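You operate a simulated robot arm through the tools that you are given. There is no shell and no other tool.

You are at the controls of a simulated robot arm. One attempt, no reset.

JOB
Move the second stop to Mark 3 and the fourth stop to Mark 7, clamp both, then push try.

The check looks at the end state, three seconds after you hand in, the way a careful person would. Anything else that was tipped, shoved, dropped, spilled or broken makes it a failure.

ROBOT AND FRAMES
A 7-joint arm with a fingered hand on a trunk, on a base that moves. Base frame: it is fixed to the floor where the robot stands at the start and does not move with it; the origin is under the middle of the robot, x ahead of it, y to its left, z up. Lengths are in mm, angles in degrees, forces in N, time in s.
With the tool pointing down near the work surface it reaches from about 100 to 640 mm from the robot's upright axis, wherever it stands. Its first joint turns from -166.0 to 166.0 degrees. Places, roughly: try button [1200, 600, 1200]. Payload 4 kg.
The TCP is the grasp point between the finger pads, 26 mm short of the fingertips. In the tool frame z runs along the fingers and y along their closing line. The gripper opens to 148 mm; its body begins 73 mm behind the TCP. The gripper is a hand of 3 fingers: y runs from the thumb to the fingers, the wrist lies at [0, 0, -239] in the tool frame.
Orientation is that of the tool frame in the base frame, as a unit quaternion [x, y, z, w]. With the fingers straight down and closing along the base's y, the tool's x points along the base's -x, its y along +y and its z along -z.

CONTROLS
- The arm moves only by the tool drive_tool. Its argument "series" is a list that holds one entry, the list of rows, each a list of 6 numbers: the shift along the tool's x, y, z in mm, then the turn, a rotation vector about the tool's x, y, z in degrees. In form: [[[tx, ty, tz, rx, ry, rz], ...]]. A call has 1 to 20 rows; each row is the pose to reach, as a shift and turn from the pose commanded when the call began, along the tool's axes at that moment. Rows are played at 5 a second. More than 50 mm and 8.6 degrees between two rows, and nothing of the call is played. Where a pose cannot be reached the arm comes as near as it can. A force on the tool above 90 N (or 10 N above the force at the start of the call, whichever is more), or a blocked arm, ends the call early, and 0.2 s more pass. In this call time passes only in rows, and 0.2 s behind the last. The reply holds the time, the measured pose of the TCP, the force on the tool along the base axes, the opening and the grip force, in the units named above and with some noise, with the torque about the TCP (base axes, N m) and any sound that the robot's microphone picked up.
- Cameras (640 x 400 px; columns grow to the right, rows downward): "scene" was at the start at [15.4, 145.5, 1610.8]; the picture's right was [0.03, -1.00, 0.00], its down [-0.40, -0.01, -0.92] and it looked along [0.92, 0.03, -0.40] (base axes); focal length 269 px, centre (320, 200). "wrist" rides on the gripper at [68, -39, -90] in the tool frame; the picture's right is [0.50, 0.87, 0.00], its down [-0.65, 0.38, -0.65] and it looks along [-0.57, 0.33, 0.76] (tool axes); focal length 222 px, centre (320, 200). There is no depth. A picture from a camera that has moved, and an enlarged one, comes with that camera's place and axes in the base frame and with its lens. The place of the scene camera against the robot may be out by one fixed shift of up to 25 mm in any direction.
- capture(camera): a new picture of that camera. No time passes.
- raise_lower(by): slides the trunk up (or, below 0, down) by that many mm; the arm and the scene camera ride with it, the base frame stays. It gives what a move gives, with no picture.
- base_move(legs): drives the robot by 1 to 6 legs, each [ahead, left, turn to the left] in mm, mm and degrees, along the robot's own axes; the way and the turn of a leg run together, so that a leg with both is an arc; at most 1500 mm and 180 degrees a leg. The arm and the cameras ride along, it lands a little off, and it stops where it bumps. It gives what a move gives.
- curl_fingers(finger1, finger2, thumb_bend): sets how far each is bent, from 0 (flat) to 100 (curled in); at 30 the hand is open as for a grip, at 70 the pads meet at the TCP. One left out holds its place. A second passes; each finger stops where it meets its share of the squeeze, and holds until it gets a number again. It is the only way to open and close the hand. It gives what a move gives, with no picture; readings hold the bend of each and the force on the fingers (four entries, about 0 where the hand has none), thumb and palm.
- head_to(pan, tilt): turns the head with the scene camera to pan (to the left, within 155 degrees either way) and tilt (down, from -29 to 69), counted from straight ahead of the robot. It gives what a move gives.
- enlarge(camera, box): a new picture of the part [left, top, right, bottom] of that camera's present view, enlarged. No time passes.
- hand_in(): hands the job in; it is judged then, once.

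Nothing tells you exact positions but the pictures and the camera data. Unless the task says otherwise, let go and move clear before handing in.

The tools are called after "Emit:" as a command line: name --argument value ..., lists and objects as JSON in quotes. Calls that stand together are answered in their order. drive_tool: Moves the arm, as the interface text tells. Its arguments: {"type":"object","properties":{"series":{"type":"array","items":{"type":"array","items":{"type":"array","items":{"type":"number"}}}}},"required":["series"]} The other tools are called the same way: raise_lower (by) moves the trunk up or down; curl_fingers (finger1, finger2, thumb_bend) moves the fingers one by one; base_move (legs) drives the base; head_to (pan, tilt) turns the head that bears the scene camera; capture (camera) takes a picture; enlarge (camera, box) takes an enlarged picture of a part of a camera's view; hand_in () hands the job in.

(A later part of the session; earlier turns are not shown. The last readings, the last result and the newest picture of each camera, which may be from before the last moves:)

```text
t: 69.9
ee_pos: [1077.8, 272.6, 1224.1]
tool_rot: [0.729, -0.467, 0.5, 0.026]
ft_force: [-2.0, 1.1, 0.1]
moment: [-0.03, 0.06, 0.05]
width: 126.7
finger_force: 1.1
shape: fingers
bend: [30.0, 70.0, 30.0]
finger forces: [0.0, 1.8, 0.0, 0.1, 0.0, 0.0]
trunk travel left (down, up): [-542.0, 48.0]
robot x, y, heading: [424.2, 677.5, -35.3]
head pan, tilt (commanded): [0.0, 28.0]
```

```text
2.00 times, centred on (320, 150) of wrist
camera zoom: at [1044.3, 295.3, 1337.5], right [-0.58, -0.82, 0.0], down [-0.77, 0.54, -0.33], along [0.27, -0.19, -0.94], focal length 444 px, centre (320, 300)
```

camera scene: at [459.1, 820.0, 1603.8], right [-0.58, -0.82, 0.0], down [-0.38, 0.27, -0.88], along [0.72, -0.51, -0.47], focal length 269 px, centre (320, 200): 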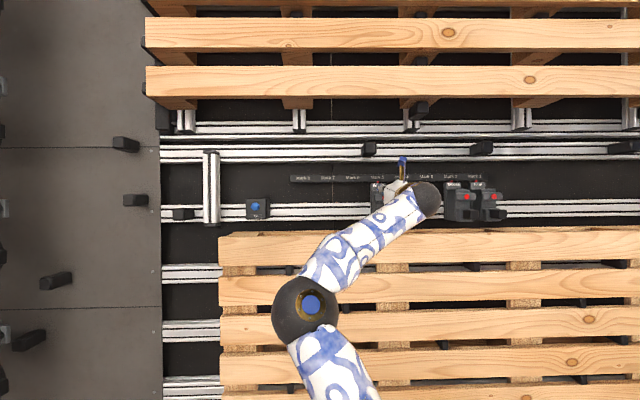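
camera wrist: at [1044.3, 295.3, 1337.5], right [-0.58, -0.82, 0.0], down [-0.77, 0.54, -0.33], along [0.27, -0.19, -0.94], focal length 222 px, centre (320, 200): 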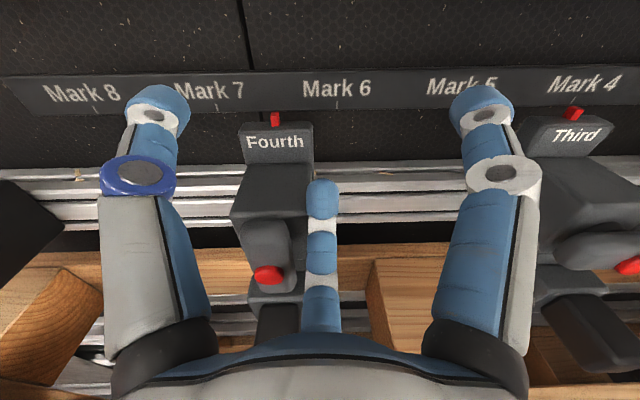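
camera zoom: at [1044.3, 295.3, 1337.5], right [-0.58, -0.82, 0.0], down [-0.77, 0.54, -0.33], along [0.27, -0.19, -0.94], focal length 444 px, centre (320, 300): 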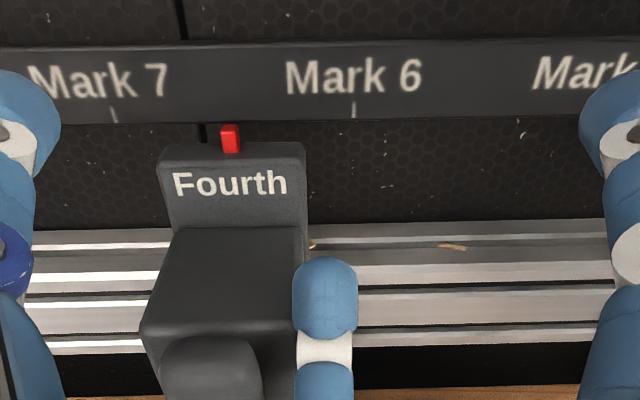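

Emit:
drive_tool --series '[[[-2, -3.5, 0, 0, 0, 0], [-4, -6.9, 0, 0, 0, 0], [-6, -10.4, 0, 0, 0, 0], [-8, -13.9, 0, 0, 0, 0], [-10, -17.3, 0, 0, 0, 0], [-12, -20.8, 0, 0, 0, 0], [-14, -24.2, 0, 0, 0, 0], [-15.5, -26.8, 0, 0, 0, 0], [-17, -29.4, 0, 0, 0, 0]]]'

Emit:
enlarge --camera "wrist" --box '[200, 50, 440, 250]'

```text
t: 71.9
ee_pos: [1097.3, 300.2, 1224.8]
tool_rot: [0.729, -0.466, 0.5, 0.024]
ft_force: [-0.1, -0.3, -0.4]
moment: [-0.02, 0.0, -0.01]
width: 126.7
finger_force: 0.1
shape: fingers
bend: [30.0, 70.0, 30.0]
finger forces: [0.0, 0.0, 0.0, 0.0, 0.0, 0.0]
trunk travel left (down, up): [-542.0, 48.0]
robot x, y, heading: [427.9, 673.3, -35.2]
head pan, tilt (commanded): [0.0, 28.0]
```

```text
2.00 times, centred on (320, 150) of wrist
camera zoom: at [1063.8, 323.0, 1338.4], right [-0.58, -0.82, 0.0], down [-0.77, 0.54, -0.33], along [0.27, -0.19, -0.94], focal length 444 px, centre (320, 300)
```

zoom: 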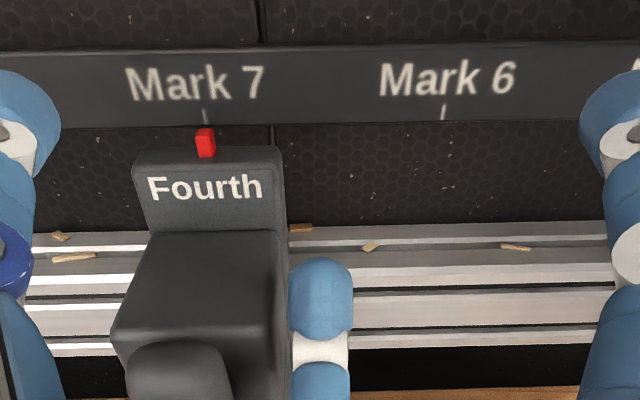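

Emit:
enlarge --camera "wrist" --box '[235, 70, 295, 120]'

Emit:
head_to --pan 0 --tilt 25

Emit:
capture --camera "scene"

```text
8.00 times, centred on (265, 95) of wrist
camera zoom: at [1063.8, 323.0, 1338.4], right [-0.58, -0.82, 0.0], down [-0.77, 0.54, -0.33], along [0.27, -0.19, -0.94], focal length 1777 px, centre (760, 1040)
```

zoom: 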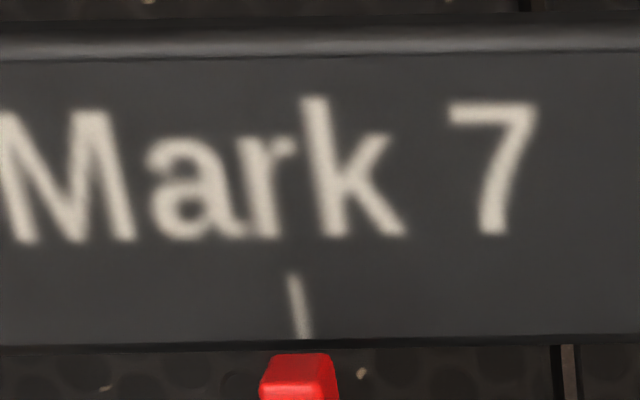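

```text
t: 72.5
ee_pos: [1096.5, 300.1, 1225.8]
tool_rot: [0.729, -0.466, 0.5, 0.025]
ft_force: [-0.9, 0.6, -0.6]
moment: [-0.03, -0.02, 0.02]
width: 126.7
finger_force: 0.0
shape: fingers
bend: [30.0, 70.0, 30.0]
finger forces: [0.0, 0.0, 0.0, 0.0, 0.1, 0.0]
trunk travel left (down, up): [-542.0, 48.0]
robot x, y, heading: [429.2, 679.1, -35.5]
head pan, tilt (commanded): [0.0, 25.0]
```

```text
taken
camera scene: at [525.9, 772.8, 1608.6], right [-0.58, -0.82, 0.0], down [-0.35, 0.24, -0.91], along [0.74, -0.52, -0.42], focal length 269 px, centre (320, 200)
```

scene: 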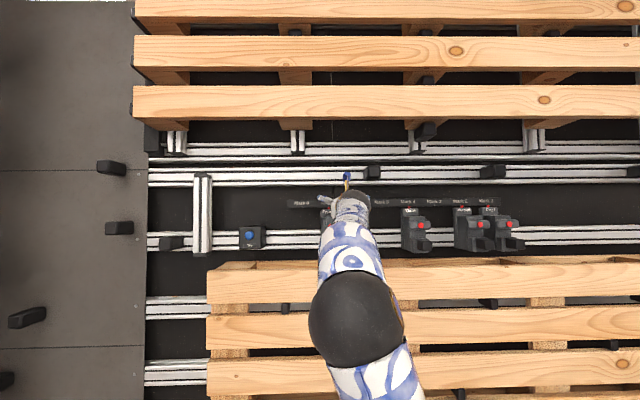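

The pointer is on the Mark 7 tick (within about 1 mm). Now I withdraw the finger, come over the top of the Fourth's handle, and press down on the right side of its top end to turn it clockwise back to horizontal without pushing sideways.

Emit:
drive_tool --series '[[[1.5, 2.6, 0, 0, 0, 0], [-14.5, 12, -32.5, 0, 0, 0], [-31, 21.4, -65, 0, 0, 0], [-22.6, 4.2, -74.2, -3.3, -5.8, 0], [-14.2, -13, -83.3, -6.7, -11.5, 0], [-5.8, -30.2, -92.5, -10, -17.3, 0]]]'

Emit:
capture --camera "wrist"

Emit:
enlarge --camera "wrist" --box '[230, 0, 430, 200]'

```text
t: 73.9
ee_pos: [1052.0, 367.0, 1279.9]
tool_rot: [0.791, -0.507, 0.342, 0.019]
ft_force: [-0.3, 0.6, -0.1]
moment: [-0.02, -0.03, 0.04]
width: 126.6
finger_force: 0.0
shape: fingers
bend: [30.0, 70.0, 30.0]
finger forces: [0.0, 0.0, 0.0, 0.1, 0.1, 0.0]
trunk travel left (down, up): [-542.0, 48.0]
robot x, y, heading: [428.9, 676.1, -35.3]
head pan, tilt (commanded): [0.0, 25.0]
```

```text
taken
camera wrist: at [1052.3, 365.8, 1399.6], right [-0.58, -0.82, 0.0], down [-0.82, 0.58, 0.01], along [-0.01, 0.0, -1.0], focal length 222 px, centre (320, 200)
```

wrist: 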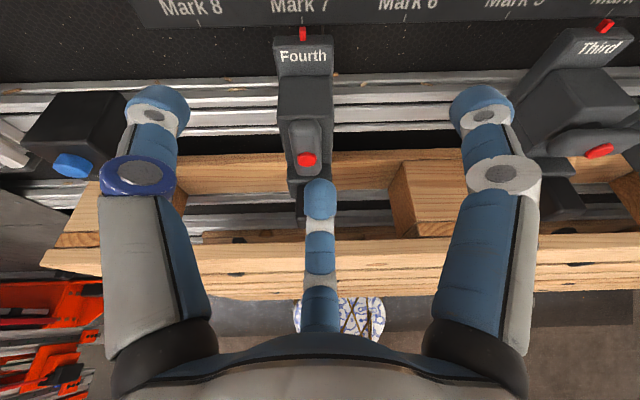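

```text
2.00 times, centred on (330, 100) of wrist
camera zoom: at [1052.3, 365.8, 1399.6], right [-0.58, -0.82, 0.0], down [-0.82, 0.58, 0.01], along [-0.01, 0.0, -1.0], focal length 444 px, centre (300, 400)
```

zoom: 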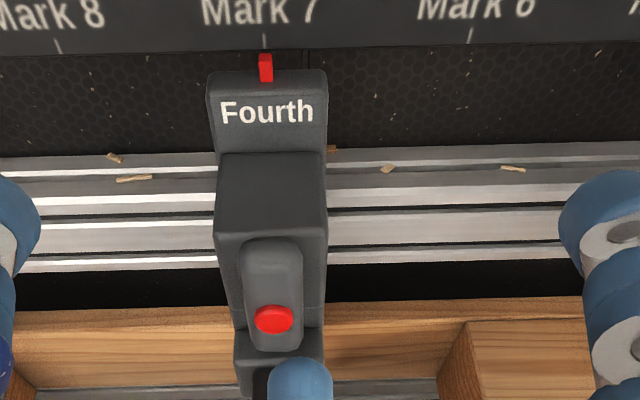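

Emit:
drive_tool --series '[[[14.4, -10, 21.2, 0, 0, 0], [28.8, -20.1, 42.4, 0, 0, 0]]]'

Emit:
capture --camera "wrist"

Emit:
enlarge --camera "wrist" --box '[260, 130, 380, 250]'

```text
t: 74.5
ee_pos: [1100.7, 338.6, 1268.0]
tool_rot: [0.792, -0.506, 0.342, 0.018]
ft_force: [0.5, 0.4, -0.2]
moment: [0.0, 0.01, -0.04]
width: 127.0
finger_force: 0.0
shape: fingers
bend: [30.0, 70.0, 30.0]
finger forces: [0.1, 0.1, 0.1, 0.0, 0.0, 0.1]
trunk travel left (down, up): [-542.0, 48.0]
robot x, y, heading: [427.4, 675.7, -35.3]
head pan, tilt (commanded): [0.0, 25.0]
```

```text
taken
camera wrist: at [1100.7, 336.9, 1387.8], right [-0.58, -0.82, 0.0], down [-0.82, 0.58, 0.01], along [-0.01, 0.01, -1.0], focal length 222 px, centre (320, 200)
```

wrist: 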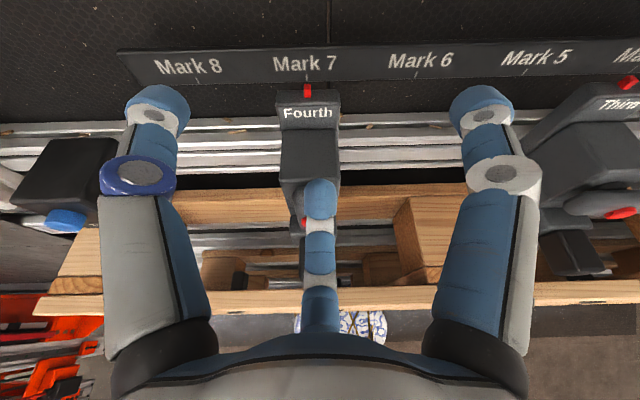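

```text
3.33 times, centred on (320, 190) of wrist
camera zoom: at [1100.7, 336.9, 1387.8], right [-0.58, -0.82, 0.0], down [-0.82, 0.58, 0.01], along [-0.01, 0.01, -1.0], focal length 740 px, centre (320, 233)
```

zoom: 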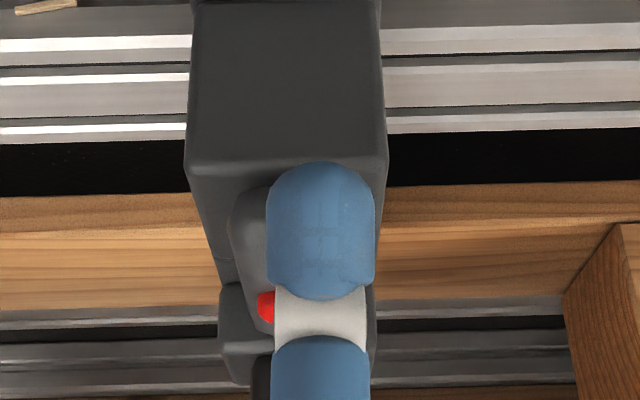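

Emit:
drive_tool --series '[[[-3.3, 1.9, -3.2, 0, 0, 0], [-6.6, 3.8, 1.4, 0, 0, 0], [-10, 5.8, 6, 0, 0, 0]]]'

Emit:
drive_tool --series '[[[-1.1, 0.6, 1.5, 0, 0, 0], [-2.2, 1.3, 3.1, 0, 0, 0]]]'

Emit:
drive_tool --series '[[[-1.1, 0.6, 1.5, 0, 0, 0], [-2.2, 1.3, 3.1, 0, 0, 0]]]'

```text
t: 75.3
ee_pos: [1094.9, 341.1, 1257.0]
tool_rot: [0.792, -0.506, 0.342, 0.017]
ft_force: [0.7, 0.8, -0.7]
moment: [0.02, -0.03, 0.02]
width: 126.8
finger_force: 0.0
shape: fingers
bend: [30.0, 70.0, 30.0]
finger forces: [0.1, 0.1, 0.0, 0.1, 0.0, 0.0]
trunk travel left (down, up): [-542.0, 48.0]
robot x, y, heading: [427.2, 680.3, -35.7]
head pan, tilt (commanded): [0.0, 25.0]
```

```text
t: 75.9
ee_pos: [1093.9, 340.4, 1254.2]
tool_rot: [0.791, -0.505, 0.343, 0.017]
ft_force: [1.3, 0.2, 1.4]
moment: [0.01, -0.02, 0.04]
width: 126.8
finger_force: 0.2
shape: fingers
bend: [30.0, 70.0, 30.0]
finger forces: [0.0, 0.6, 0.0, 0.1, 0.0, 0.0]
trunk travel left (down, up): [-542.0, 48.0]
robot x, y, heading: [428.6, 678.3, -35.1]
head pan, tilt (commanded): [0.0, 25.0]
```

```text
t: 76.5
ee_pos: [1093.8, 340.6, 1250.0]
tool_rot: [0.792, -0.506, 0.342, 0.016]
ft_force: [-1.2, 0.2, 3.3]
moment: [0.01, 0.03, 0.03]
width: 126.6
finger_force: 1.0
shape: fingers
bend: [30.0, 71.0, 30.0]
finger forces: [0.0, 3.3, 0.1, 0.0, 0.1, 0.1]
trunk travel left (down, up): [-542.0, 48.0]
robot x, y, heading: [429.9, 674.7, -35.5]
head pan, tilt (commanded): [0.0, 25.0]
```

Emit:
drive_tool --series '[[[-1.1, 0.6, 1.5, 0, 0, 0], [-2.2, 1.3, 3.1, 0, 0, 0]]]'

Emit:
drive_tool --series '[[[-1.1, 0.6, 1.5, 0, 0, 0], [-2.2, 1.3, 3.1, 0, 0, 0]]]'

Emit:
enlarge --camera "wrist" --box '[240, 60, 400, 260]'

```text
t: 77.1
ee_pos: [1093.2, 343.0, 1247.6]
tool_rot: [0.792, -0.505, 0.343, 0.018]
ft_force: [-1.0, 1.0, 5.7]
moment: [0.0, 0.01, 0.02]
width: 126.4
finger_force: 2.6
shape: fingers
bend: [30.0, 72.0, 30.0]
finger forces: [0.0, 5.7, 0.0, 0.0, 0.1, 0.0]
trunk travel left (down, up): [-542.0, 48.0]
robot x, y, heading: [426.2, 681.1, -35.3]
head pan, tilt (commanded): [0.0, 25.0]
```

```text
t: 77.7
ee_pos: [1093.2, 341.1, 1242.5]
tool_rot: [0.792, -0.506, 0.343, 0.017]
ft_force: [-1.8, 1.5, 7.9]
moment: [-0.04, 0.0, -0.05]
width: 126.5
finger_force: 4.6
shape: fingers
bend: [30.0, 73.0, 30.0]
finger forces: [0.1, 9.0, 0.1, 0.1, 0.1, 0.0]
trunk travel left (down, up): [-542.0, 48.0]
robot x, y, heading: [426.6, 677.3, -35.5]
head pan, tilt (commanded): [0.0, 25.0]
```

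```text
2.00 times, centred on (320, 160) of wrist
camera zoom: at [1093.5, 340.9, 1362.4], right [-0.58, -0.82, 0.0], down [-0.82, 0.58, 0.01], along [-0.01, 0.0, -1.0], focal length 444 px, centre (320, 280)
```

zoom: 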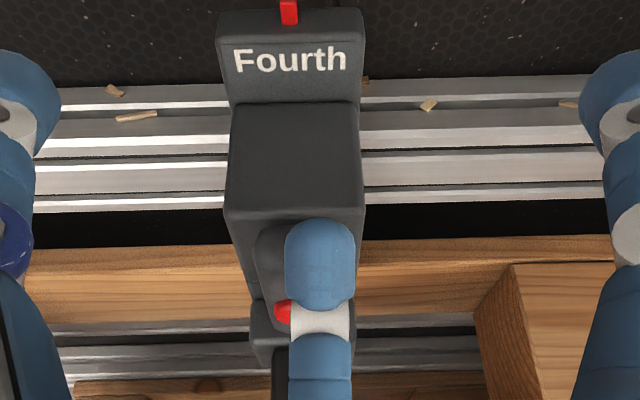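

Emit:
drive_tool --series '[[[-1.1, 0.6, 1.5, 0, 0, 0], [-2.2, 1.3, 3.1, 0, 0, 0], [-3.3, 1.9, 4.6, 0, 0, 0]]]'

Emit:
enlarge --camera "wrist" --box '[240, 60, 400, 260]'

```text
t: 78.5
ee_pos: [1092.1, 343.2, 1236.3]
tool_rot: [0.791, -0.506, 0.343, 0.018]
ft_force: [-4.5, 2.7, 9.3]
moment: [-0.03, 0.0, 0.01]
width: 126.6
finger_force: 5.5
shape: fingers
bend: [30.0, 76.0, 30.0]
finger forces: [0.0, 11.3, 0.1, 0.1, 0.0, 0.0]
trunk travel left (down, up): [-542.0, 48.0]
robot x, y, heading: [428.2, 676.3, -35.1]
head pan, tilt (commanded): [0.0, 25.0]
```

```text
2.00 times, centred on (320, 160) of wrist
camera zoom: at [1092.5, 341.5, 1356.1], right [-0.58, -0.82, 0.0], down [-0.82, 0.58, 0.01], along [-0.01, 0.0, -1.0], focal length 444 px, centre (320, 280)
```

zoom: 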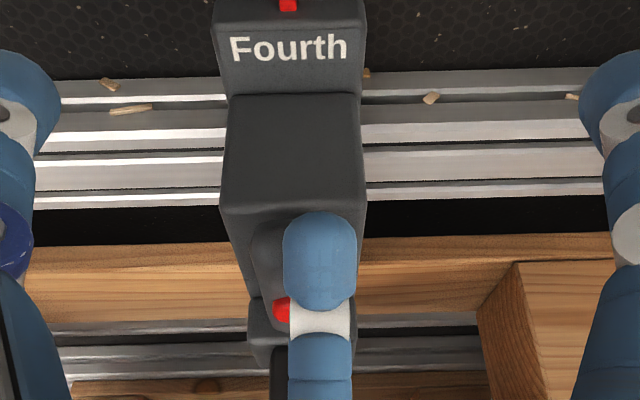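

Pressing straight down only flexes the finger (11 N, too little lever arm). I'll lift, go to the left of the handle's top end, and push that end to the right gently — required ~5–6 N is below the stop's ~7–8 N stiction.

Emit:
drive_tool --series '[[[12.5, -7.2, -17.2, 0, 0, 0], [25.1, -14.5, -34.5, 0, 0, 0], [16.1, -30.1, -34.5, 0, 0, 0], [6.1, -47.4, -34.5, 0, 0, 0]]]'

Emit:
capture --camera "wrist"

Emit:
enlarge --camera "wrist" --box '[280, 60, 440, 260]'

```text
t: 79.5
ee_pos: [1116.6, 372.2, 1280.1]
tool_rot: [0.792, -0.506, 0.342, 0.015]
ft_force: [0.0, 0.4, -0.4]
moment: [-0.01, 0.01, 0.03]
width: 126.8
finger_force: 0.0
shape: fingers
bend: [30.0, 70.0, 30.0]
finger forces: [0.0, 0.0, 0.0, 0.1, 0.0, 0.1]
trunk travel left (down, up): [-542.0, 48.0]
robot x, y, heading: [425.9, 679.4, -35.2]
head pan, tilt (commanded): [0.0, 25.0]
```

```text
taken
camera wrist: at [1117.5, 371.6, 1400.0], right [-0.58, -0.82, 0.0], down [-0.82, 0.58, 0.01], along [-0.01, 0.0, -1.0], focal length 222 px, centre (320, 200)
```

wrist: 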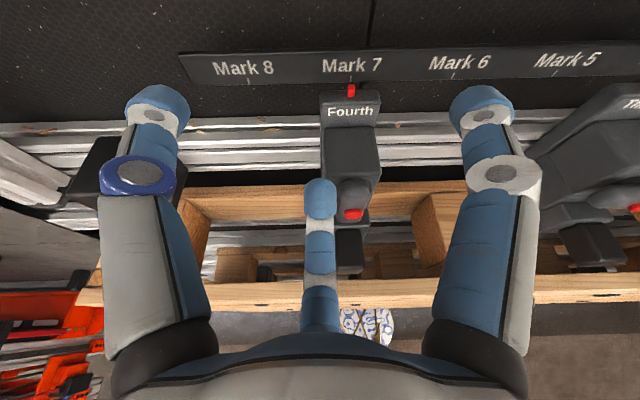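

```text
2.00 times, centred on (360, 160) of wrist
camera zoom: at [1117.5, 371.6, 1400.0], right [-0.58, -0.82, 0.0], down [-0.82, 0.58, 0.01], along [-0.01, 0.0, -1.0], focal length 444 px, centre (240, 280)
```

zoom: 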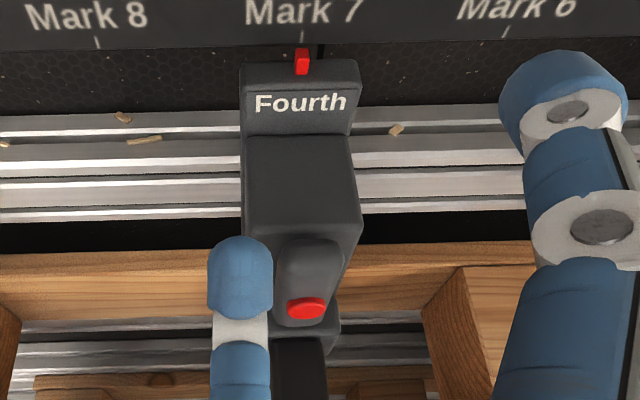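

Emit:
drive_tool --series '[[[-8.9, 5.1, 12.3, 0, 0, 0], [-17.8, 10.3, 24.5, 0, 0, 0], [-25.6, 14.8, 35.2, 0, 0, 0]]]'

Emit:
drive_tool --series '[[[1, 1.7, 0, 0, 0, 0], [2, 3.5, 0, 0, 0, 0], [3, 5.2, 0, 0, 0, 0]]]'

Emit:
enlarge --camera "wrist" --box '[280, 60, 440, 260]'

```text
t: 80.3
ee_pos: [1116.4, 372.6, 1234.7]
tool_rot: [0.791, -0.506, 0.342, 0.017]
ft_force: [-0.3, 1.0, -0.5]
moment: [0.02, 0.02, -0.05]
width: 126.6
finger_force: 0.0
shape: fingers
bend: [30.0, 70.0, 30.0]
finger forces: [0.0, 0.0, 0.0, 0.0, 0.0, 0.0]
trunk travel left (down, up): [-542.0, 48.0]
robot x, y, heading: [428.0, 677.4, -35.2]
head pan, tilt (commanded): [0.0, 25.0]
```

```text
t: 81.1
ee_pos: [1112.0, 368.0, 1233.9]
tool_rot: [0.791, -0.506, 0.343, 0.017]
ft_force: [-0.5, 0.4, 0.6]
moment: [0.0, 0.02, 0.0]
width: 126.6
finger_force: 0.1
shape: fingers
bend: [30.0, 70.0, 30.0]
finger forces: [0.0, 0.0, 0.0, 0.0, 0.1, 0.1]
trunk travel left (down, up): [-542.0, 48.0]
robot x, y, heading: [429.5, 677.9, -35.3]
head pan, tilt (commanded): [0.0, 25.0]
```

```text
2.00 times, centred on (360, 160) of wrist
camera zoom: at [1112.4, 366.4, 1354.3], right [-0.58, -0.82, 0.0], down [-0.82, 0.58, 0.01], along [-0.01, 0.0, -1.0], focal length 444 px, centre (240, 280)
```

zoom: 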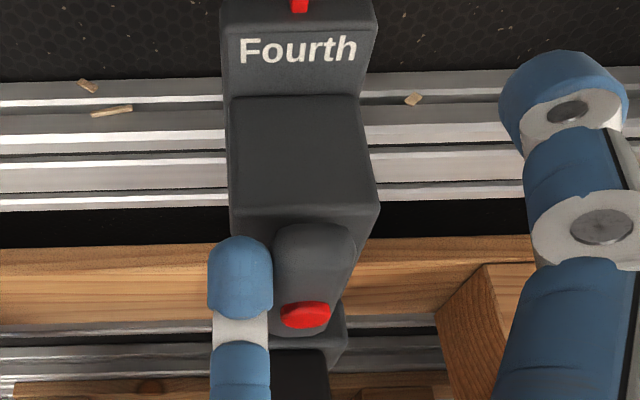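

Emit:
drive_tool --series '[[[1, 1.7, 0, 0, 0, 0], [2, 3.5, 0, 0, 0, 0], [3, 5.2, 0, 0, 0, 0]]]'

Emit:
drive_tool --series '[[[1, 1.7, 0, 0, 0, 0], [2, 3.5, 0, 0, 0, 0]]]'

Emit:
capture --camera "wrist"

Emit:
enlarge --camera "wrist" --box '[280, 60, 440, 260]'

```text
t: 81.9
ee_pos: [1109.2, 363.0, 1234.6]
tool_rot: [0.791, -0.506, 0.342, 0.017]
ft_force: [1.2, 2.0, 0.9]
moment: [0.06, -0.03, 0.04]
width: 126.3
finger_force: 1.6
shape: fingers
bend: [30.0, 70.0, 30.0]
finger forces: [0.1, 2.2, 0.0, 0.0, 0.0, 0.0]
trunk travel left (down, up): [-542.0, 48.0]
robot x, y, heading: [432.7, 675.3, -35.1]
head pan, tilt (commanded): [0.0, 25.0]
```

```text
t: 82.5
ee_pos: [1107.5, 360.1, 1234.3]
tool_rot: [0.792, -0.506, 0.342, 0.018]
ft_force: [1.8, 3.4, -0.9]
moment: [0.12, -0.03, 0.02]
width: 126.6
finger_force: 1.4
shape: fingers
bend: [30.0, 70.0, 30.0]
finger forces: [0.1, 4.3, 0.0, 0.0, 0.1, 0.0]
trunk travel left (down, up): [-542.0, 48.0]
robot x, y, heading: [431.8, 680.2, -35.3]
head pan, tilt (commanded): [0.0, 25.0]
```

```text
taken
camera wrist: at [1107.8, 359.5, 1354.5], right [-0.58, -0.82, 0.0], down [-0.82, 0.58, 0.01], along [-0.01, 0.0, -1.0], focal length 222 px, centre (320, 200)
```

wrist: 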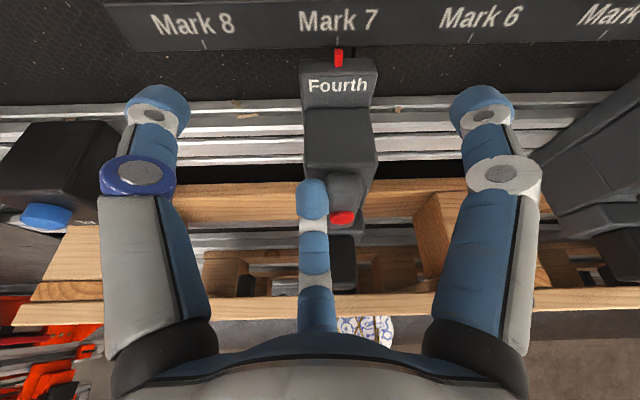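

```text
2.00 times, centred on (360, 160) of wrist
camera zoom: at [1107.8, 359.5, 1354.5], right [-0.58, -0.82, 0.0], down [-0.82, 0.58, 0.01], along [-0.01, 0.0, -1.0], focal length 444 px, centre (240, 280)
```

zoom: 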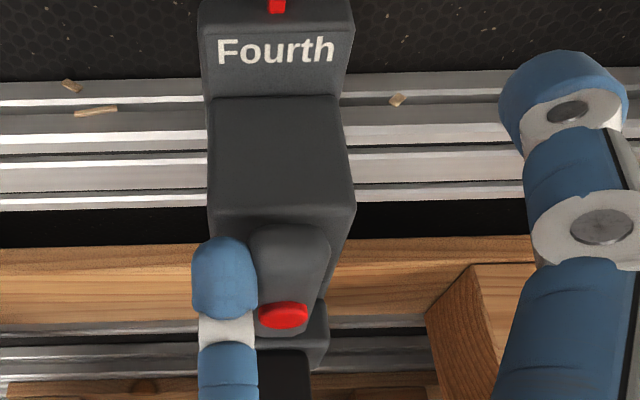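

Emit:
drive_tool --series '[[[1, 1.7, 0, 0, 0, 0], [2, 3.5, 0, 0, 0, 0]]]'

Emit:
enlarge --camera "wrist" --box '[260, 0, 420, 250]'

Emit:
drive_tool --series '[[[1, 1.7, 0, 0, 0, 0], [2, 3.5, 0, 0, 0, 0]]]'

Emit:
enlarge --camera "wrist" --box '[260, 0, 420, 250]'

```text
t: 83.1
ee_pos: [1104.3, 356.9, 1235.0]
tool_rot: [0.791, -0.506, 0.343, 0.018]
ft_force: [2.9, 4.3, 0.8]
moment: [0.08, -0.05, -0.03]
width: 126.7
finger_force: 2.1
shape: fingers
bend: [30.0, 70.0, 30.0]
finger forces: [0.0, 5.1, 0.0, 0.0, 0.0, 0.0]
trunk travel left (down, up): [-542.0, 48.0]
robot x, y, heading: [430.0, 674.3, -35.2]
head pan, tilt (commanded): [0.0, 25.0]
```

```text
1.60 times, centred on (340, 125) of wrist
camera zoom: at [1105.4, 355.6, 1354.9], right [-0.58, -0.82, 0.0], down [-0.82, 0.58, 0.01], along [-0.01, 0.0, -1.0], focal length 355 px, centre (288, 320)
```

zoom: 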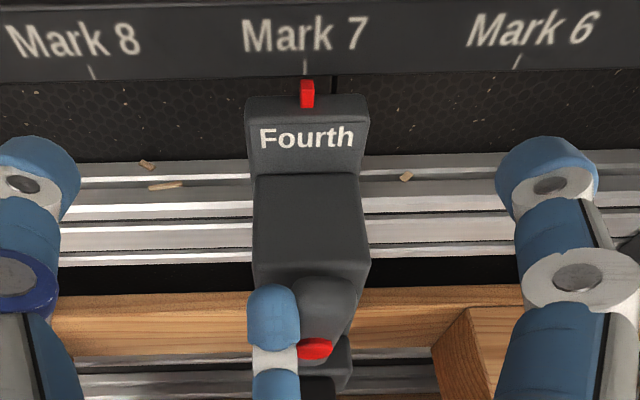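

```text
t: 83.7
ee_pos: [1101.8, 353.4, 1235.9]
tool_rot: [0.791, -0.506, 0.343, 0.018]
ft_force: [2.4, 3.5, 1.7]
moment: [0.05, -0.05, 0.0]
width: 126.6
finger_force: 2.1
shape: fingers
bend: [30.0, 71.0, 30.0]
finger forces: [0.0, 4.7, 0.1, 0.1, 0.1, 0.0]
trunk travel left (down, up): [-542.0, 48.0]
robot x, y, heading: [428.7, 675.4, -35.0]
head pan, tilt (commanded): [0.0, 25.0]
```

```text
1.60 times, centred on (340, 125) of wrist
camera zoom: at [1102.7, 352.1, 1354.9], right [-0.58, -0.82, 0.0], down [-0.82, 0.58, 0.01], along [-0.01, 0.0, -1.0], focal length 355 px, centre (288, 320)
```

zoom: 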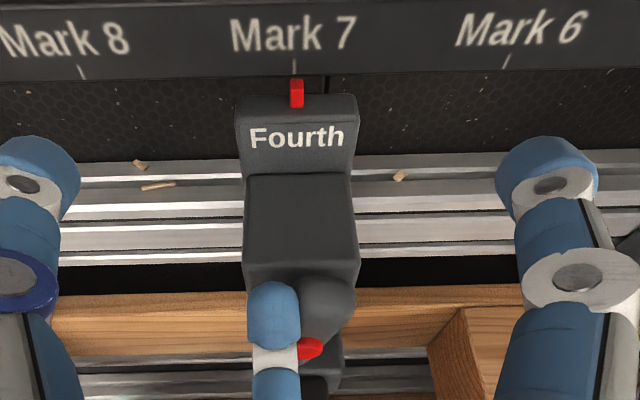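

Emit:
drive_tool --series '[[[1, 1.7, 0, 0, 0, 0], [2, 3.5, 0, 0, 0, 0], [3, 5.2, 0, 0, 0, 0]]]'

Emit:
enlarge --camera "wrist" --box '[260, 0, 420, 250]'

Emit:
drive_tool --series '[[[1, 1.7, 0, 0, 0, 0], [2, 3.5, 0, 0, 0, 0], [3, 5.2, 0, 0, 0, 0]]]'

Emit:
enlarge --camera "wrist" --box '[260, 0, 420, 250]'

```text
t: 84.5
ee_pos: [1097.7, 346.7, 1235.6]
tool_rot: [0.792, -0.507, 0.341, 0.018]
ft_force: [1.0, 0.7, 2.9]
moment: [0.04, -0.01, 0.01]
width: 126.6
finger_force: 1.5
shape: fingers
bend: [30.0, 71.0, 30.0]
finger forces: [0.1, 2.0, 0.1, 0.1, 0.1, 0.0]
trunk travel left (down, up): [-542.0, 48.0]
robot x, y, heading: [428.0, 677.2, -35.3]
head pan, tilt (commanded): [0.0, 25.0]
```

```text
1.60 times, centred on (340, 125) of wrist
camera zoom: at [1098.7, 345.9, 1354.8], right [-0.58, -0.82, 0.0], down [-0.82, 0.58, 0.01], along [-0.01, 0.0, -1.0], focal length 355 px, centre (288, 320)
```

zoom: 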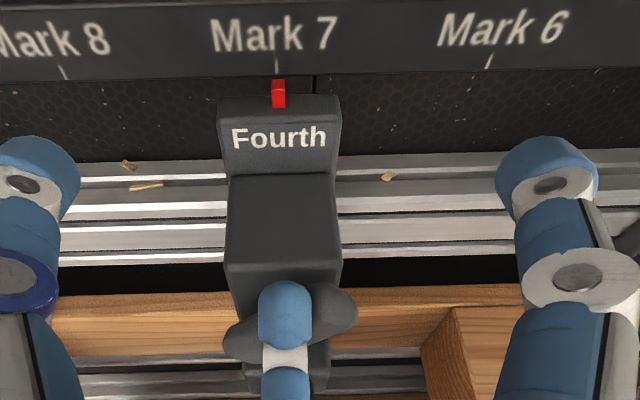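

```text
t: 85.3
ee_pos: [1094.5, 343.3, 1235.5]
tool_rot: [0.792, -0.505, 0.343, 0.017]
ft_force: [0.2, 0.8, -0.5]
moment: [0.04, 0.02, 0.0]
width: 126.7
finger_force: 0.1
shape: fingers
bend: [30.0, 70.0, 30.0]
finger forces: [0.0, 0.0, 0.0, 0.0, 0.1, 0.0]
trunk travel left (down, up): [-542.0, 48.0]
robot x, y, heading: [427.3, 679.9, -35.3]
head pan, tilt (commanded): [0.0, 25.0]
```

```text
1.60 times, centred on (340, 125) of wrist
camera zoom: at [1095.1, 341.8, 1354.5], right [-0.58, -0.82, 0.0], down [-0.82, 0.58, 0.01], along [-0.01, 0.01, -1.0], focal length 355 px, centre (288, 320)
```

zoom: 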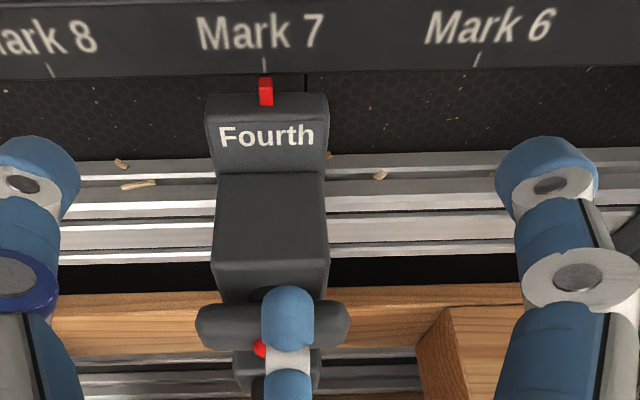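

The handle snapped back to horizontal with the pointer still on Mark 7. I'll lift clear and check closely.

Emit:
drive_tool --series '[[[13, -7.5, -18, 0, 0, 0], [26, -15, -36, 0, 0, 0], [10, -5.8, -66, 0, 0, 0], [-6, 3.5, -96, 0, 0, 0]]]'

Emit:
capture --camera "wrist"

Emit:
enlarge --camera "wrist" --box '[250, 0, 350, 130]'

Emit:
capture --camera "scene"

```text
t: 86.3
ee_pos: [1039.3, 381.2, 1304.6]
tool_rot: [0.791, -0.506, 0.342, 0.017]
ft_force: [-1.1, -0.5, -0.4]
moment: [-0.01, -0.01, 0.0]
width: 126.7
finger_force: 0.0
shape: fingers
bend: [30.0, 70.0, 30.0]
finger forces: [0.0, 0.0, 0.0, 0.1, 0.0, 0.1]
trunk travel left (down, up): [-542.0, 48.0]
robot x, y, heading: [426.5, 673.0, -35.1]
head pan, tilt (commanded): [0.0, 25.0]
```

```text
taken
camera wrist: at [1039.9, 380.7, 1424.5], right [-0.58, -0.82, 0.0], down [-0.82, 0.58, 0.01], along [-0.01, 0.0, -1.0], focal length 222 px, centre (320, 200)
```

wrist: 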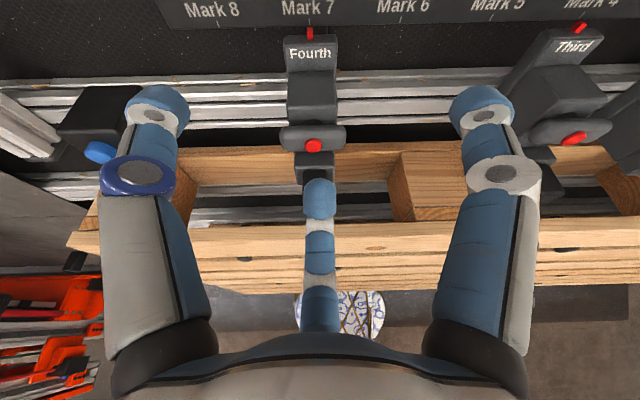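

```text
3.08 times, centred on (300, 65) of wrist
camera zoom: at [1039.9, 380.7, 1424.5], right [-0.58, -0.82, 0.0], down [-0.82, 0.58, 0.01], along [-0.01, 0.0, -1.0], focal length 684 px, centre (382, 615)
```

zoom: 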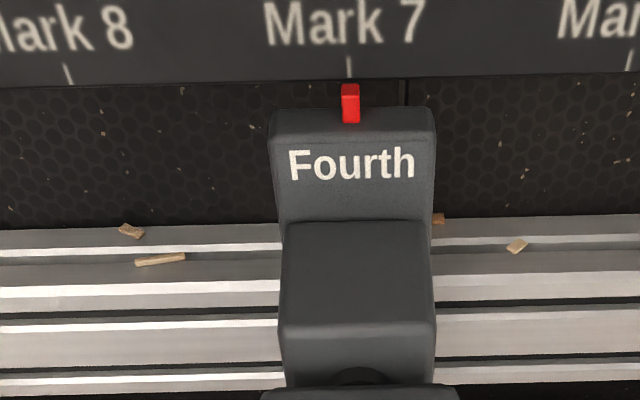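

```text
taken
camera scene: at [525.2, 773.3, 1608.6], right [-0.58, -0.82, 0.0], down [-0.34, 0.24, -0.91], along [0.74, -0.52, -0.42], focal length 269 px, centre (320, 200)
```

scene: 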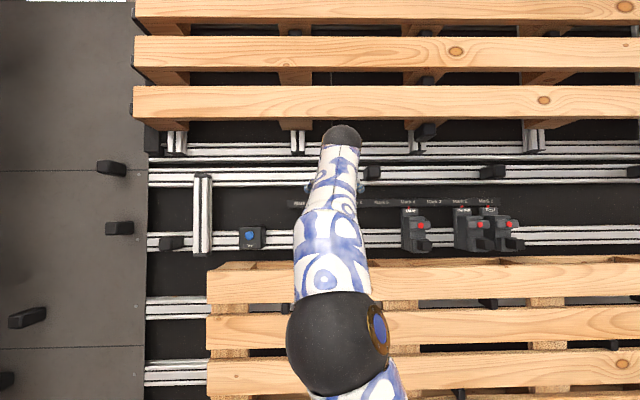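

Emit:
enlarge --camera "wrist" --box '[270, 100, 360, 190]'

Emit:
enlarge --camera "wrist" --box '[500, 10, 640, 190]'

```text
4.44 times, centred on (315, 145) of wrist
camera zoom: at [1039.9, 380.7, 1424.5], right [-0.58, -0.82, 0.0], down [-0.82, 0.58, 0.01], along [-0.01, 0.0, -1.0], focal length 987 px, centre (342, 444)
```

zoom: 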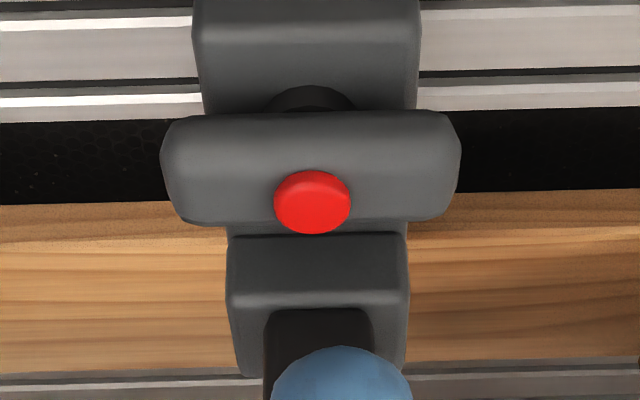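

```text
2.22 times, centred on (570, 100) of wrist
camera zoom: at [1039.9, 380.7, 1424.5], right [-0.58, -0.82, 0.0], down [-0.82, 0.58, 0.01], along [-0.01, 0.0, -1.0], focal length 494 px, centre (-236, 422)
```

zoom: 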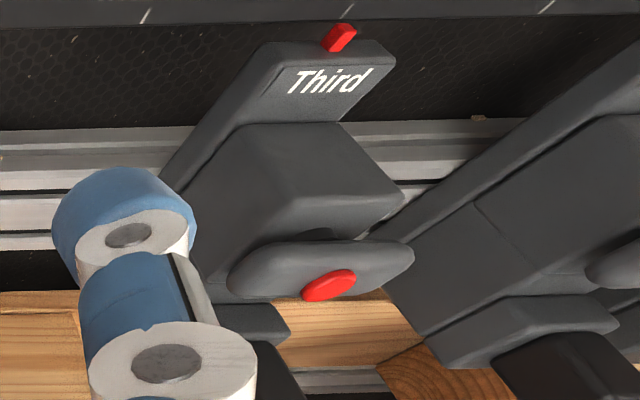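

Fourth is on Mark 7 with its handle level. To be sure that "horizontal" really means clamped, I'll do a light hold test: push on the end of its bar (force through the pivot, no turning) with ~12 N.

Emit:
curl_fingers --finger1 12 --thumb_bend 12

Emit:
drive_tool --series '[[[-13.5, -23.4, 0, 0, 0, 0], [-27, -46.8, 0, 0, 0, 0], [-5.1, -59.4, 21.2, 0, 0, 0], [16.8, -72.1, 42.4, 0, 0, 0], [-1, -61.8, 66.9, 0, 0, 0]]]'

Emit:
capture --camera "wrist"

```text
t: 87.3
ee_pos: [1039.5, 382.3, 1303.8]
tool_rot: [0.791, -0.507, 0.341, 0.017]
ft_force: [0.6, -0.8, -0.5]
moment: [0.0, 0.0, -0.03]
width: 161.5
finger_force: 0.0
shape: fingers
bend: [12.0, 70.0, 12.0]
finger forces: [0.0, 0.0, 0.0, 0.1, 0.0, 0.1]
trunk travel left (down, up): [-542.0, 48.0]
robot x, y, heading: [432.2, 676.5, -35.4]
head pan, tilt (commanded): [0.0, 25.0]
```

```text
t: 88.5
ee_pos: [1125.0, 385.6, 1271.7]
tool_rot: [0.791, -0.507, 0.342, 0.017]
ft_force: [-0.2, -0.1, -0.3]
moment: [-0.03, 0.02, 0.01]
width: 161.7
finger_force: 0.1
shape: fingers
bend: [12.0, 70.0, 12.0]
finger forces: [0.1, 0.1, 0.0, 0.0, 0.0, 0.0]
out of reach, approached as far as the arm can: row 4
trunk travel left (down, up): [-542.0, 48.0]
robot x, y, heading: [433.7, 674.1, -35.4]
head pan, tilt (commanded): [0.0, 25.0]
```

```text
taken
camera wrist: at [1125.9, 384.5, 1390.4], right [-0.58, -0.82, 0.0], down [-0.82, 0.58, 0.01], along [-0.01, 0.01, -1.0], focal length 222 px, centre (320, 200)
```

wrist: 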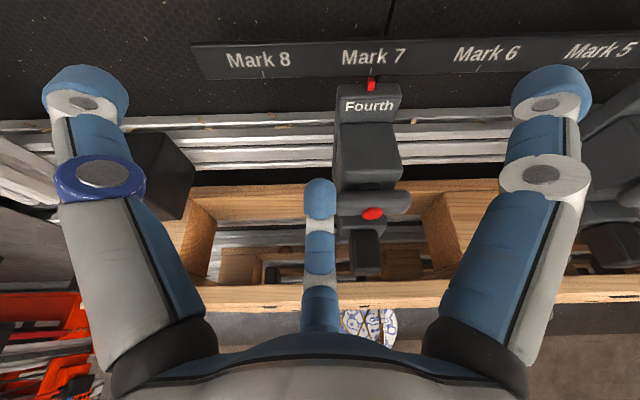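

Emit:
drive_tool --series '[[[-9, 0, 8, 0, 0, 0], [-20, 7, 25, 0, 0, 0], [-37.7, 18.3, 49.8, 0, 0, 0]]]'

Emit:
capture --camera "wrist"

Emit:
drive_tool --series '[[[1.5, 2.6, 0, 0, 0, 0], [3, 5.2, 0, 0, 0, 0], [4.5, 7.8, 0, 0, 0, 0]]]'

```text
t: 89.3
ee_pos: [1127.1, 389.4, 1207.1]
tool_rot: [0.792, -0.506, 0.342, 0.018]
ft_force: [-1.0, 0.1, 0.1]
moment: [0.01, 0.02, -0.01]
width: 161.4
finger_force: 0.2
shape: fingers
bend: [12.0, 70.0, 12.0]
finger forces: [0.1, 0.0, 0.0, 0.1, 0.0, 0.0]
trunk travel left (down, up): [-542.0, 48.0]
robot x, y, heading: [429.7, 676.0, -35.0]
head pan, tilt (commanded): [0.0, 25.0]
```

```text
taken
camera wrist: at [1126.0, 389.1, 1326.1], right [-0.58, -0.82, 0.0], down [-0.82, 0.58, 0.01], along [-0.01, 0.0, -1.0], focal length 222 px, centre (320, 200)
```

wrist: 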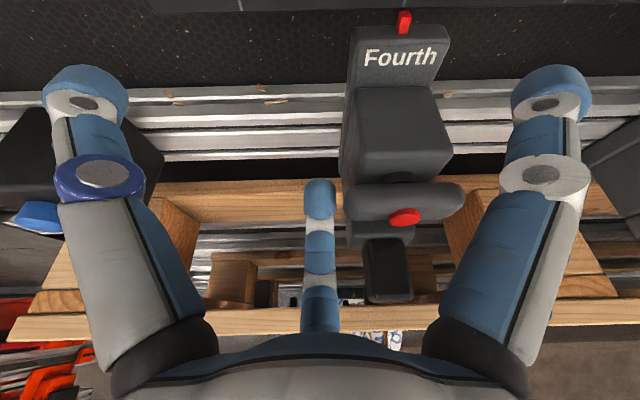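

```text
t: 90.1
ee_pos: [1122.6, 383.0, 1207.5]
tool_rot: [0.792, -0.505, 0.343, 0.016]
ft_force: [1.9, 2.8, 1.2]
moment: [0.05, 0.0, -0.03]
width: 161.8
finger_force: 1.0
shape: fingers
bend: [12.0, 70.0, 12.0]
finger forces: [0.0, 3.0, 0.0, 0.1, 0.0, 0.0]
trunk travel left (down, up): [-542.0, 48.0]
robot x, y, heading: [426.2, 676.7, -35.5]
head pan, tilt (commanded): [0.0, 25.0]
```

Emit:
drive_tool --series '[[[1, 1.7, 0, 0, 0, 0], [2, 3.5, 0, 0, 0, 0], [3, 5.2, 0, 0, 0, 0]]]'

Emit:
drive_tool --series '[[[1, 1.7, 0, 0, 0, 0], [2, 3.5, 0, 0, 0, 0], [3, 5.2, 0, 0, 0, 0]]]'

Emit:
enlarge --camera "wrist" --box '[280, 0, 480, 250]'

```text
t: 90.9
ee_pos: [1119.4, 379.1, 1207.7]
tool_rot: [0.792, -0.505, 0.343, 0.017]
ft_force: [1.9, 7.5, 1.7]
moment: [0.16, -0.04, -0.1]
width: 161.6
finger_force: 3.7
shape: fingers
bend: [12.0, 70.0, 12.0]
finger forces: [0.0, 8.1, 0.1, 0.1, 0.0, 0.0]
trunk travel left (down, up): [-542.0, 48.0]
robot x, y, heading: [427.6, 676.2, -35.1]
head pan, tilt (commanded): [0.0, 25.0]
```

```text
t: 91.7
ee_pos: [1116.1, 374.7, 1207.0]
tool_rot: [0.792, -0.506, 0.343, 0.016]
ft_force: [5.0, 10.6, 1.5]
moment: [0.22, -0.07, -0.17]
width: 161.5
finger_force: 5.7
shape: fingers
bend: [12.0, 70.0, 12.0]
finger forces: [0.1, 11.7, 0.0, 0.0, 0.0, 0.0]
trunk travel left (down, up): [-542.0, 48.0]
robot x, y, heading: [429.7, 679.0, -35.5]
head pan, tilt (commanded): [0.0, 25.0]
```

```text
1.60 times, centred on (380, 125) of wrist
camera zoom: at [1116.5, 373.6, 1326.6], right [-0.58, -0.82, 0.0], down [-0.82, 0.58, 0.01], along [-0.01, 0.0, -1.0], focal length 355 px, centre (224, 320)
```

zoom: 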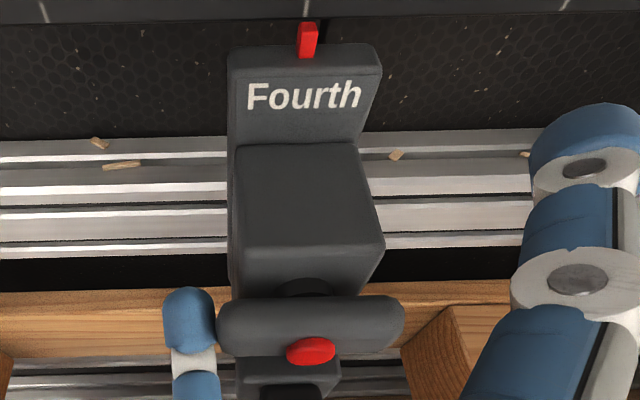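

The Fourth holds firm at 12 N with the handle horizontal — clamped confirmed. Now I retract and drive right to the Second stop.

Emit:
drive_tool --series '[[[-5, -8.7, 0, 0, 0, 0], [13, -18.3, -23, 0, 0, 0], [29.4, -27, -46, 0, 0, 0], [1, -11, -73, 0, 0, 0], [-28, 6, -101, 0, 0, 0], [-57, 22.8, -129.6, 0, 0, 0]]]'

Emit:
curl_fingers --finger1 30 --thumb_bend 30

Emit:
base_move --legs '[[0, -350, 0]]'

Emit:
capture --camera "wrist"

Emit:
capture --camera "scene"

```text
t: 93.1
ee_pos: [1015.2, 456.8, 1265.5]
tool_rot: [0.791, -0.506, 0.342, 0.018]
ft_force: [-0.6, 0.6, -0.6]
moment: [0.03, -0.03, -0.01]
width: 161.7
finger_force: 0.1
shape: fingers
bend: [12.0, 70.0, 12.0]
finger forces: [0.0, 0.0, 0.0, 0.0, 0.0, 0.0]
trunk travel left (down, up): [-542.0, 48.0]
robot x, y, heading: [427.1, 674.6, -35.0]
head pan, tilt (commanded): [0.0, 25.0]
```

```text
t: 94.1
ee_pos: [1015.8, 455.8, 1267.0]
tool_rot: [0.792, -0.505, 0.343, 0.017]
ft_force: [-0.2, -0.4, -0.2]
moment: [-0.01, -0.04, -0.01]
width: 127.3
finger_force: 0.0
shape: fingers
bend: [30.0, 70.0, 30.0]
finger forces: [0.0, 0.0, 0.0, 0.1, 0.0, 0.1]
trunk travel left (down, up): [-542.0, 48.0]
robot x, y, heading: [425.9, 674.6, -35.3]
head pan, tilt (commanded): [0.0, 25.0]
```

```text
t: 96.3
ee_pos: [817.0, 174.6, 1267.0]
tool_rot: [0.793, -0.504, 0.342, 0.016]
ft_force: [0.8, -0.3, -0.3]
moment: [0.02, 0.0, 0.0]
width: 127.5
finger_force: 0.2
shape: fingers
bend: [30.0, 70.0, 30.0]
finger forces: [0.1, 0.0, 0.0, 0.0, 0.1, 0.0]
trunk travel left (down, up): [-542.0, 48.0]
robot x, y, heading: [228.4, 392.6, -34.9]
head pan, tilt (commanded): [0.0, 25.0]
```

```text
taken
camera wrist: at [817.8, 174.1, 1385.8], right [-0.57, -0.82, 0.0], down [-0.82, 0.57, 0.01], along [-0.01, 0.0, -1.0], focal length 222 px, centre (320, 200)
```

wrist: 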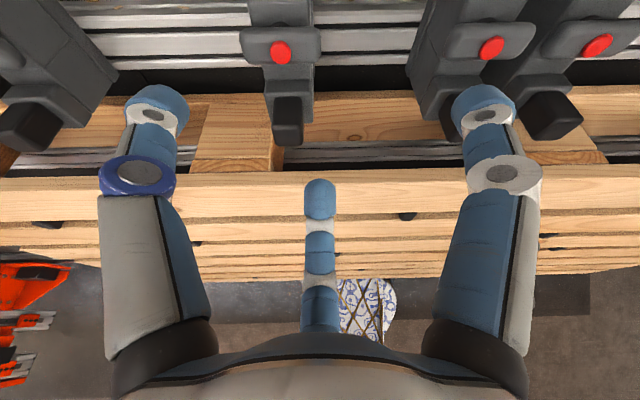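

```text
taken
camera scene: at [325.7, 489.9, 1608.6], right [-0.57, -0.82, 0.0], down [-0.35, 0.24, -0.91], along [0.74, -0.52, -0.42], focal length 269 px, centre (320, 200)
```

scene: 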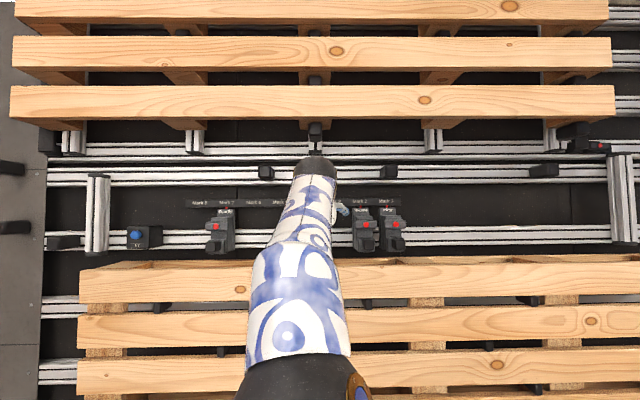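

Emit:
drive_tool --series '[[[20.2, 35, 0, 0, 0, 0], [40.5, 70.1, 0, 0, 0, 0], [60.75, 105.2, 0, 0, 0, 0], [84, 91.8, 22.5, 0, 0, 0], [107.2, 78.4, 45, 0, 0, 0], [130.4, 65, 67.5, 0, 0, 0]]]'

Emit:
capture --camera "wrist"

Emit:
enlarge --camera "wrist" --box '[260, 40, 460, 240]'

```text
t: 97.8
ee_pos: [834.5, 15.4, 1266.8]
tool_rot: [0.793, -0.504, 0.343, 0.016]
ft_force: [-0.3, 0.1, 0.5]
moment: [-0.03, 0.02, 0.01]
width: 127.5
finger_force: 0.0
shape: fingers
bend: [30.0, 70.0, 30.0]
finger forces: [0.0, 0.0, 0.0, 0.0, 0.0, 0.0]
trunk travel left (down, up): [-542.0, 48.0]
robot x, y, heading: [229.5, 394.5, -35.1]
head pan, tilt (commanded): [0.0, 25.0]
```

```text
taken
camera wrist: at [834.9, 13.7, 1385.6], right [-0.57, -0.82, 0.0], down [-0.82, 0.57, 0.01], along [-0.01, 0.0, -1.0], focal length 222 px, centre (320, 200)
```

wrist: 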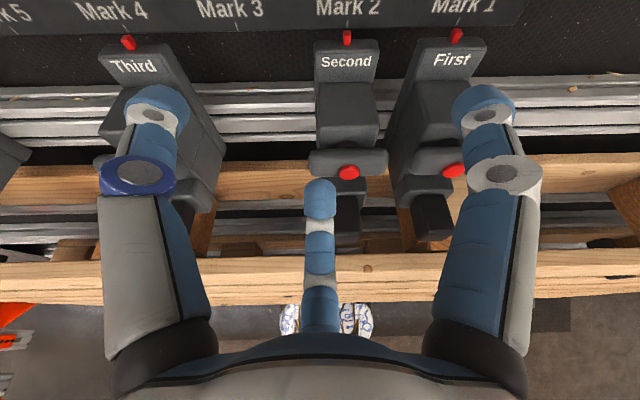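

```text
2.00 times, centred on (360, 140) of wrist
camera zoom: at [834.9, 13.7, 1385.6], right [-0.57, -0.82, 0.0], down [-0.82, 0.57, 0.01], along [-0.01, 0.0, -1.0], focal length 444 px, centre (240, 320)
```

zoom: 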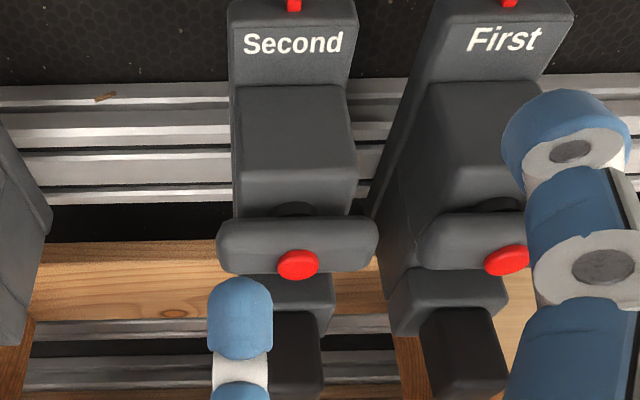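

Emit:
drive_tool --series '[[[3.4, -2, 16.3, 0, 0, 0], [6.8, -3.9, 32.7, 0, 0, 0], [2.3, -1.3, 38.8, 0, 0, 0]]]'

Emit:
enlarge --camera "wrist" --box '[260, 40, 460, 240]'

```text
t: 98.5
ee_pos: [856.4, 0.4, 1239.8]
tool_rot: [0.793, -0.504, 0.343, 0.017]
ft_force: [0.3, 0.3, 0.2]
moment: [0.01, 0.0, -0.03]
width: 127.7
finger_force: 0.1
shape: fingers
bend: [30.0, 70.0, 30.0]
finger forces: [0.0, 0.1, 0.0, 0.0, 0.0, 0.0]
trunk travel left (down, up): [-542.0, 48.0]
robot x, y, heading: [234.1, 393.6, -35.1]
head pan, tilt (commanded): [0.0, 25.0]
```

```text
2.00 times, centred on (360, 140) of wrist
camera zoom: at [857.4, -1.5, 1358.7], right [-0.57, -0.82, 0.0], down [-0.82, 0.57, 0.01], along [-0.01, 0.0, -1.0], focal length 444 px, centre (240, 320)
```

zoom: 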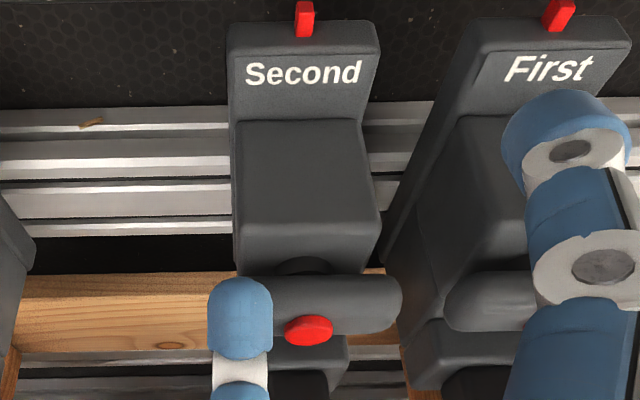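

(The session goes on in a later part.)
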